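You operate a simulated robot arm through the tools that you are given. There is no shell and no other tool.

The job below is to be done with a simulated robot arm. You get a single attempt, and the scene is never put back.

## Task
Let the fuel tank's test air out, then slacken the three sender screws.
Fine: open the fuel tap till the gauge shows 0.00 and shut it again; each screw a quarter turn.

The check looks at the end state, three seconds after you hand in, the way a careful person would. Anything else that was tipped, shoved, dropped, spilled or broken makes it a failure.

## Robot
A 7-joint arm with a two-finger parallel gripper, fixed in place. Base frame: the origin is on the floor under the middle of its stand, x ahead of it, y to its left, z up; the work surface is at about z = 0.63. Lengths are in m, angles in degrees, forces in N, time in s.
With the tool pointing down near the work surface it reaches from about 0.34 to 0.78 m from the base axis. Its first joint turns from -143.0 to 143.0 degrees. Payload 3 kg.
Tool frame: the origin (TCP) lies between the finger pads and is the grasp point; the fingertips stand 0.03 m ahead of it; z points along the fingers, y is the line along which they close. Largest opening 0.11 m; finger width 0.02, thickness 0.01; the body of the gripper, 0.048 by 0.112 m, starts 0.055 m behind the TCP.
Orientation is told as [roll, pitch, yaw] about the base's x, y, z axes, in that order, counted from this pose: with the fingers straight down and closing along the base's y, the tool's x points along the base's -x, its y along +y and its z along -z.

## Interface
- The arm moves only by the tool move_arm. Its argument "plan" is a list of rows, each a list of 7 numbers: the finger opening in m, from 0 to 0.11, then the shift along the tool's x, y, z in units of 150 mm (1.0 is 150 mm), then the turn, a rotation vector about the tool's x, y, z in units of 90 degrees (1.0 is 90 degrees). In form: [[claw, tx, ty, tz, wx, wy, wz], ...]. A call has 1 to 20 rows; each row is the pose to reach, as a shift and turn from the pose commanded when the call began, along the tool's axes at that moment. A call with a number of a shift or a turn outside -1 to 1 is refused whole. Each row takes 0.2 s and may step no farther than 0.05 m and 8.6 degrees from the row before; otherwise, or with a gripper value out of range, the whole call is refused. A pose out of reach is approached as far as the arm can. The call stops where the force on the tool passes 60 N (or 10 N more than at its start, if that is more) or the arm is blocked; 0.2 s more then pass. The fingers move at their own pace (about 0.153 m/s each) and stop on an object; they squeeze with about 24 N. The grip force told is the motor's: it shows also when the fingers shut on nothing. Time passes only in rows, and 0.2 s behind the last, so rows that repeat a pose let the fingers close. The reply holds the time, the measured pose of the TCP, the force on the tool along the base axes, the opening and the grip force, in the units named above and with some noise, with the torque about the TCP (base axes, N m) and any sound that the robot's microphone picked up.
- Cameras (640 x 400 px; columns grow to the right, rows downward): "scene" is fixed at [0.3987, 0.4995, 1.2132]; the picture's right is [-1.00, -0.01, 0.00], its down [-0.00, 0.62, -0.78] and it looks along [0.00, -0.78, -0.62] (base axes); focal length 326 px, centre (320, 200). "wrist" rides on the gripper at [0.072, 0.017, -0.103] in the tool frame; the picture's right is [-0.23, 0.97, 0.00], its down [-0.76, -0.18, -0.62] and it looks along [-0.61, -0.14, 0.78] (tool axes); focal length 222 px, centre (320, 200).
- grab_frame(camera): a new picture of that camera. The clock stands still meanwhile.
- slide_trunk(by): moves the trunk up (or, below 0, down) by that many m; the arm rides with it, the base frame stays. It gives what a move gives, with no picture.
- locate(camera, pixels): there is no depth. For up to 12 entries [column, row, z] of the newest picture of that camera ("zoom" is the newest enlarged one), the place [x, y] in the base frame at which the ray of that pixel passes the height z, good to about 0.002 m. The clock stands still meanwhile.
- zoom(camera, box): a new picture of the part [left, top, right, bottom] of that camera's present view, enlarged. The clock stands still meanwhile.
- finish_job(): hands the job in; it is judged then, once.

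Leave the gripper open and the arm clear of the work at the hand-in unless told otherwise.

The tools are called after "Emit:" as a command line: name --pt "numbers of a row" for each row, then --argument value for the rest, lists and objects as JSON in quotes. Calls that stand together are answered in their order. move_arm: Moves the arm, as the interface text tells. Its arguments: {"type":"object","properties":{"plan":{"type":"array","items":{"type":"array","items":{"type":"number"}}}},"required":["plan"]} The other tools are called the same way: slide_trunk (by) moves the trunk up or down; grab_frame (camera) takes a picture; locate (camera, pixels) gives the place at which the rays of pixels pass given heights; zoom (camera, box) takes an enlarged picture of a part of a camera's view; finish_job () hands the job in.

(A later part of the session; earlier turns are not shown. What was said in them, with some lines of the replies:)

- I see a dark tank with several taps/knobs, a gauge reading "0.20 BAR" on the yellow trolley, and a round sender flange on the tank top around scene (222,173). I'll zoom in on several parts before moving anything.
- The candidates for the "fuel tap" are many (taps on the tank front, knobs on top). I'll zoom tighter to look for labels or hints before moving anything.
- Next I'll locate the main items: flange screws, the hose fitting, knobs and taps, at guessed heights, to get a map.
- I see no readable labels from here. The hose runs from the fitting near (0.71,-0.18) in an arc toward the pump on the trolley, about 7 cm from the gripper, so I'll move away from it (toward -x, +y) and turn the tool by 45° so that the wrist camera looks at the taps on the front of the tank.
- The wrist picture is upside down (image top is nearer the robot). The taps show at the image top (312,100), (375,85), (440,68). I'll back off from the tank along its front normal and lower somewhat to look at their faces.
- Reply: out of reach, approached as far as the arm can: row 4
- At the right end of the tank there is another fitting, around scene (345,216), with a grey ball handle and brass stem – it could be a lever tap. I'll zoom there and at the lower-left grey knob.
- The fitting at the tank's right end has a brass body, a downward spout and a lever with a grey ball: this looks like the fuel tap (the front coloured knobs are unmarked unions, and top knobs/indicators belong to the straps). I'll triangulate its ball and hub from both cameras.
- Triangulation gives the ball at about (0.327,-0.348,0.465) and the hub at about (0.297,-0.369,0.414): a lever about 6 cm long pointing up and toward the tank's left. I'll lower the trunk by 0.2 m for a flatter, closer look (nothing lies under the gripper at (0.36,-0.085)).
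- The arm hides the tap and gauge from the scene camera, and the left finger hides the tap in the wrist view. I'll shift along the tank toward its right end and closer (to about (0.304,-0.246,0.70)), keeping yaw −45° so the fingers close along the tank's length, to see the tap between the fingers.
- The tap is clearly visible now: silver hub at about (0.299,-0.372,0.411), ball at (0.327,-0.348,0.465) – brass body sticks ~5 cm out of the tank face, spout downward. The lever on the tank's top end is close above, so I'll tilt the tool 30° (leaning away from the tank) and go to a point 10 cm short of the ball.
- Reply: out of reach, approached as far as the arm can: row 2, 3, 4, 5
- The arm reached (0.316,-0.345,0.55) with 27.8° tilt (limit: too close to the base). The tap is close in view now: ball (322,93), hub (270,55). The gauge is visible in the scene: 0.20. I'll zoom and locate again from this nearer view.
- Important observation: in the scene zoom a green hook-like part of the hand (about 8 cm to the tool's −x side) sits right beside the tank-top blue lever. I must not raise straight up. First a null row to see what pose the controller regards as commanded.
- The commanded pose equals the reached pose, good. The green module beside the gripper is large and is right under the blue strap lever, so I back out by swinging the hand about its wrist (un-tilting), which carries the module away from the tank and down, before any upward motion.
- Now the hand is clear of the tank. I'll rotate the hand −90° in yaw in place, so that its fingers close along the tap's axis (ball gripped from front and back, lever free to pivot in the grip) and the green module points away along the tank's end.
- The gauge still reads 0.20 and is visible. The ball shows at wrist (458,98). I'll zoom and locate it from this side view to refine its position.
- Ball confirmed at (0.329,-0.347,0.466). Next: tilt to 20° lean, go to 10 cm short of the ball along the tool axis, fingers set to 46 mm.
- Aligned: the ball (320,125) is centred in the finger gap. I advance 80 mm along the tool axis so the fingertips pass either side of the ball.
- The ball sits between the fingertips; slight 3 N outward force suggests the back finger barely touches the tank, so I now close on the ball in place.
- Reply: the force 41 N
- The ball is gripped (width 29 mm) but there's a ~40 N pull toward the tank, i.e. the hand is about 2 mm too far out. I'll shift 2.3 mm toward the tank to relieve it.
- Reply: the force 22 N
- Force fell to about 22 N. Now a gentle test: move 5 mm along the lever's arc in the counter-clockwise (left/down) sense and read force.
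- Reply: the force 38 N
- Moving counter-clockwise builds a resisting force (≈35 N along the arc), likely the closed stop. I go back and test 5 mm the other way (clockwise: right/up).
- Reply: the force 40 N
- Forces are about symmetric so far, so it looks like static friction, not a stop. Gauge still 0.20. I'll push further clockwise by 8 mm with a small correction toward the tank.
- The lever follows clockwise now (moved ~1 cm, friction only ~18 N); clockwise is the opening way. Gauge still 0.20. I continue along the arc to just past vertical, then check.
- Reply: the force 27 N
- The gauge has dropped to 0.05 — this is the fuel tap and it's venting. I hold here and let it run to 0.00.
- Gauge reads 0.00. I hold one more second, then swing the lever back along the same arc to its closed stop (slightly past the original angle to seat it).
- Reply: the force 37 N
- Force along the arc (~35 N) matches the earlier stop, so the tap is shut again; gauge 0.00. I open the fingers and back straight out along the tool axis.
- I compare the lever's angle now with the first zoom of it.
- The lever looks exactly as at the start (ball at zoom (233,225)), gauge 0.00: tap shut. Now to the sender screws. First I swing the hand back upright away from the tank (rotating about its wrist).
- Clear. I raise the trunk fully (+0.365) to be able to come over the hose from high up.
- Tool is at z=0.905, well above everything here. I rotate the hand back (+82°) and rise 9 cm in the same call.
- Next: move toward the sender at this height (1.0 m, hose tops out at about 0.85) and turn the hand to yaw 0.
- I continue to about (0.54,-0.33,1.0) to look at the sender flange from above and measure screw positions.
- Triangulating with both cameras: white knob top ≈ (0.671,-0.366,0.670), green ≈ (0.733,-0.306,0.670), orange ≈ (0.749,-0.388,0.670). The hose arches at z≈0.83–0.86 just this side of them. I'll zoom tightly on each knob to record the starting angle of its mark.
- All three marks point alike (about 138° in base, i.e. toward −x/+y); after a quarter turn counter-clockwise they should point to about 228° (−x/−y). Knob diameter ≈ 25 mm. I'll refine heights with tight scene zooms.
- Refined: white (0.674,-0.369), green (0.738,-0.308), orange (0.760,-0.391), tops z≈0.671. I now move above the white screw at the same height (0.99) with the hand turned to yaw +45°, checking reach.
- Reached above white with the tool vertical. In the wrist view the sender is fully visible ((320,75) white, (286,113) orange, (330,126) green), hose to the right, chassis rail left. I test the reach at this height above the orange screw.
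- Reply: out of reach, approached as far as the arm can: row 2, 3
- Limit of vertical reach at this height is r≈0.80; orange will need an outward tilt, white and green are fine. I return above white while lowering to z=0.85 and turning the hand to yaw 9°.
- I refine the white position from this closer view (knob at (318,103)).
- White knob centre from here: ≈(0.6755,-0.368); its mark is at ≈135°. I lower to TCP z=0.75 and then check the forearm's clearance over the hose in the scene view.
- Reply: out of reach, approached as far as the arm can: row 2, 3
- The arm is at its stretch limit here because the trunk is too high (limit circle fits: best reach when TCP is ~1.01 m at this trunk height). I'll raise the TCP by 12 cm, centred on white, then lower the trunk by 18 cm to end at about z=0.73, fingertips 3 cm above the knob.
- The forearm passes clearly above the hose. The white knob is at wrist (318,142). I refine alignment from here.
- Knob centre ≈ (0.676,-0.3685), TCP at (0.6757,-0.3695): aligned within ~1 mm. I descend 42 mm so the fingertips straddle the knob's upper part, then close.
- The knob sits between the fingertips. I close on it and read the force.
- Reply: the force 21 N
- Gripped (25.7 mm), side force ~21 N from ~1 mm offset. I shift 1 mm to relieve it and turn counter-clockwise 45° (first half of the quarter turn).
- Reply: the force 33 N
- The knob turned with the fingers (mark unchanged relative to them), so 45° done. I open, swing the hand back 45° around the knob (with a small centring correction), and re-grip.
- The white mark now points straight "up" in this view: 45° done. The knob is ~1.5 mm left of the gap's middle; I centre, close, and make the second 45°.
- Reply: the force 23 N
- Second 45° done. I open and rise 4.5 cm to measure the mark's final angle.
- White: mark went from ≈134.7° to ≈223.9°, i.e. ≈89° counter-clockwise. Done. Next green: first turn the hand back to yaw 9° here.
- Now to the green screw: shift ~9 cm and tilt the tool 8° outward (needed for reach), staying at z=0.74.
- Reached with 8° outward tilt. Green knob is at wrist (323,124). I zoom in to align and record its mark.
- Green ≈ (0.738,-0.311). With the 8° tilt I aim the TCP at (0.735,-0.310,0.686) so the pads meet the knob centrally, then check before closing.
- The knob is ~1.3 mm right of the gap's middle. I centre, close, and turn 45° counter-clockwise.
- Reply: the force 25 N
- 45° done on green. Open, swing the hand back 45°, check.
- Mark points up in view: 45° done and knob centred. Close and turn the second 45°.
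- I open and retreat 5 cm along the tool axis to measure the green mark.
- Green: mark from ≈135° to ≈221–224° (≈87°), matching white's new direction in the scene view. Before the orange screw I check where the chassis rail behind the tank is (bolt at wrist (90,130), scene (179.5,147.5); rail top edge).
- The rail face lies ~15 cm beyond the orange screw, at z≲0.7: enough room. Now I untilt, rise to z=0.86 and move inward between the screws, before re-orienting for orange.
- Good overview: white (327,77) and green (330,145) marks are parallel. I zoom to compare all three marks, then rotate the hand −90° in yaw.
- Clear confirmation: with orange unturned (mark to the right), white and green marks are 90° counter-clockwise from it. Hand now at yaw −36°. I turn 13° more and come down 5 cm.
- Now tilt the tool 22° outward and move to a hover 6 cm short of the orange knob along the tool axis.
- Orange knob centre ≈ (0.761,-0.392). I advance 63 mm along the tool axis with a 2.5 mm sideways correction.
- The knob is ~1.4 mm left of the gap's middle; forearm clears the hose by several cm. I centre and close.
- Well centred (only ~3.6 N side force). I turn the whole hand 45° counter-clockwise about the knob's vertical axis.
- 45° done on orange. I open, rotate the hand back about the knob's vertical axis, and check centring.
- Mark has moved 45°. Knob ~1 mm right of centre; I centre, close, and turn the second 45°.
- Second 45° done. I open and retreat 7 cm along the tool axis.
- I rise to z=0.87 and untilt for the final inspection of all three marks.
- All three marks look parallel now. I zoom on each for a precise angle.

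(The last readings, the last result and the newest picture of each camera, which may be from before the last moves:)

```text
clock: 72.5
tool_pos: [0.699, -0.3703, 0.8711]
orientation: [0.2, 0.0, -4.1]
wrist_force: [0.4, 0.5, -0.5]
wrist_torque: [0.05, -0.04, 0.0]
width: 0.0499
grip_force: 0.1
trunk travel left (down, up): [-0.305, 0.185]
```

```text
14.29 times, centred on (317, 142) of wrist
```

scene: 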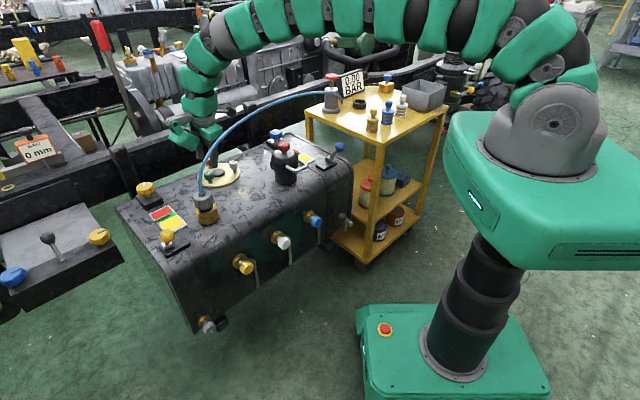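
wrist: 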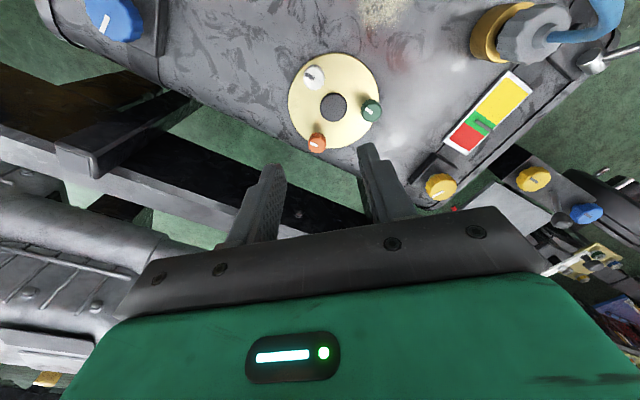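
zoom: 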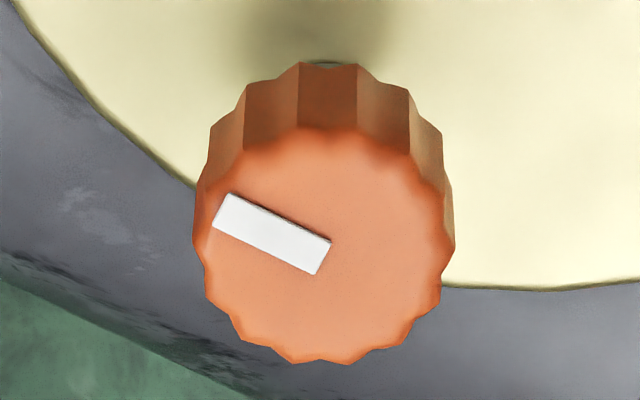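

Final angles: white ≈225°, green ≈221°, orange ≈227° versus ≈135° at the start, i.e. 90°, 86°, 92° — all quarter turns counter-clockwise. Now I clear the work: raise the trunk 15 cm straight up, then withdraw over the hose.

Emit:
slide_trunk --by 0.15

Emit:
move_arm --pt "0.11 0.25 0.02 0 0 0 0" --pt "0.11 0.5 0.04 0 0 0 0" --pt "0.11 0.75 0.06 0 0 0 0" --pt "0.11 1.0 0.08 0 0 0 0"

Emit:
grab_frame --camera "scene"

Emit:
grab_frame --camera "wrist"

```text
clock: 74.2
tool_pos: [0.6995, -0.3697, 1.0199]
orientation: [0.1, 0.0, -4.0]
wrist_force: [-0.1, 0.8, -0.2]
wrist_torque: [0.0, 0.0, -0.03]
width: 0.0501
grip_force: 0.0
trunk travel left (down, up): [-0.455, 0.035]
```

```text
clock: 75.2
tool_pos: [0.5492, -0.3463, 1.02]
orientation: [0.2, 0.1, -4.0]
wrist_force: [0.0, -0.2, 1.0]
wrist_torque: [0.02, 0.05, 0.01]
width: 0.1101
grip_force: 0.0
trunk travel left (down, up): [-0.455, 0.035]
```

```text
taken
```

scene: 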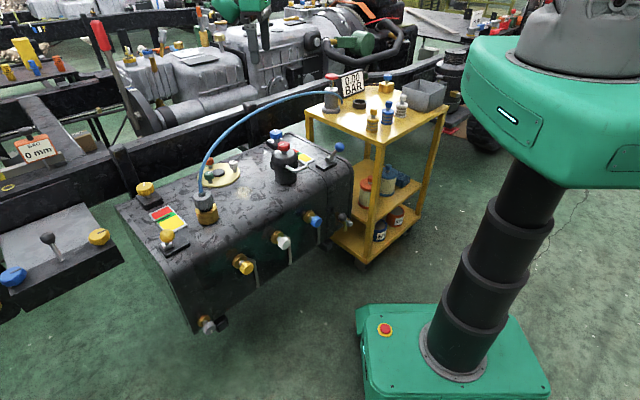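

```text
taken
```

wrist: 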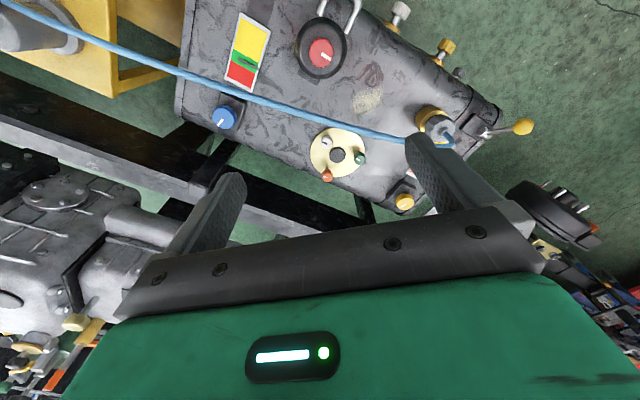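

Arm is above and back from the work. I check the tap lever, the gauge and the surroundings once more, while withdrawing a little further.

Emit:
move_arm --pt "0.11 0.25 0.08 0 0 0 0" --pt "0.11 0.5 0.16 0 0 0 0" --pt "0.11 0.75 0.24 0 0 0 0" --pt "0.11 0.95 0.32 0 0 0 0"

Emit:
zoom --camera "scene" --box '[325, 200, 373, 230]'

Emit:
zoom --camera "scene" --box '[300, 60, 460, 160]'

Emit:
zoom --camera "scene" --box '[110, 120, 270, 220]'

Emit:
zoom --camera "scene" --box '[220, 110, 380, 210]'

```text
clock: 76.2
tool_pos: [0.4105, -0.2876, 1.0221]
orientation: [0.0, 0.0, -4.0]
wrist_force: [0.0, -0.4, 0.2]
wrist_torque: [0.0, -0.03, -0.01]
width: 0.1099
grip_force: 0.1
trunk travel left (down, up): [-0.455, 0.035]
```

```text
13.33 times, centred on (349, 215) of scene
```

zoom: 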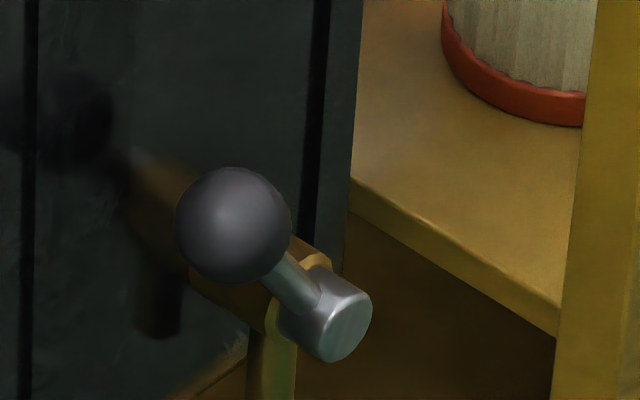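

```text
4.00 times, centred on (380, 110) of scene
```

zoom: 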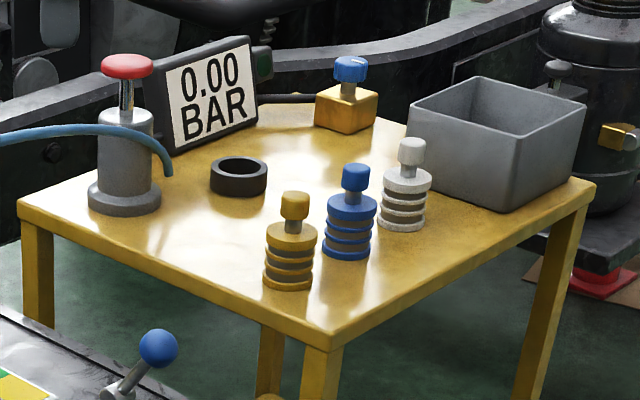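

```text
4.00 times, centred on (190, 170) of scene
```

zoom: 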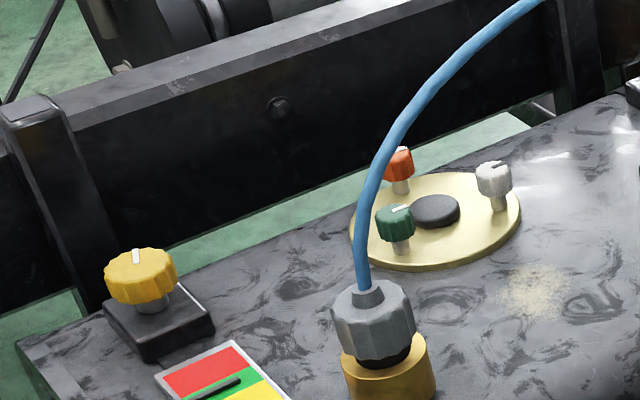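

```text
4.00 times, centred on (300, 160) of scene
```

zoom: 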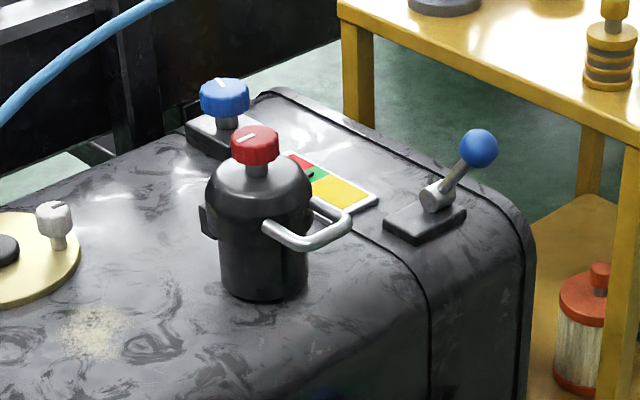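

The gauge reads 0.00 and the tap lever is back at its closed angle. All three sender screws are turned a quarter turn counter-clockwise. Straps, hose, trolley and levers look as they did at the start. The gripper is open and the arm is well clear, so I hand in.

Emit:
finish_job

```text
The job is handed in.
```

The test air is out and all three sender screws are slackened. The job is handed in, but I haven't seen the result of the check.

- **Fuel tap:** I took the lever tap at the right end of the tank to be the fuel tap; it carries no label. Opening it dropped the gauge from 0.20 to 0.00. I then pushed the lever back to its closed stop. It sits at the same angle as at the start, and the gauge still reads 0.00.
- **Sender screws:** each was turned counter-clockwise about a quarter turn. Measured from the marks on the knobs, to within a few degrees, that is white about 90°, green about 86° and orange about 92°.
- **Surroundings:** in the last pictures the hose, the trolley and everything on it, the strap levers and the other knobs look as they did at the start. One finger touched the tank face very lightly (about 3 N) while reaching the tap.

The gripper is open, and the arm is raised and pulled back from the work.
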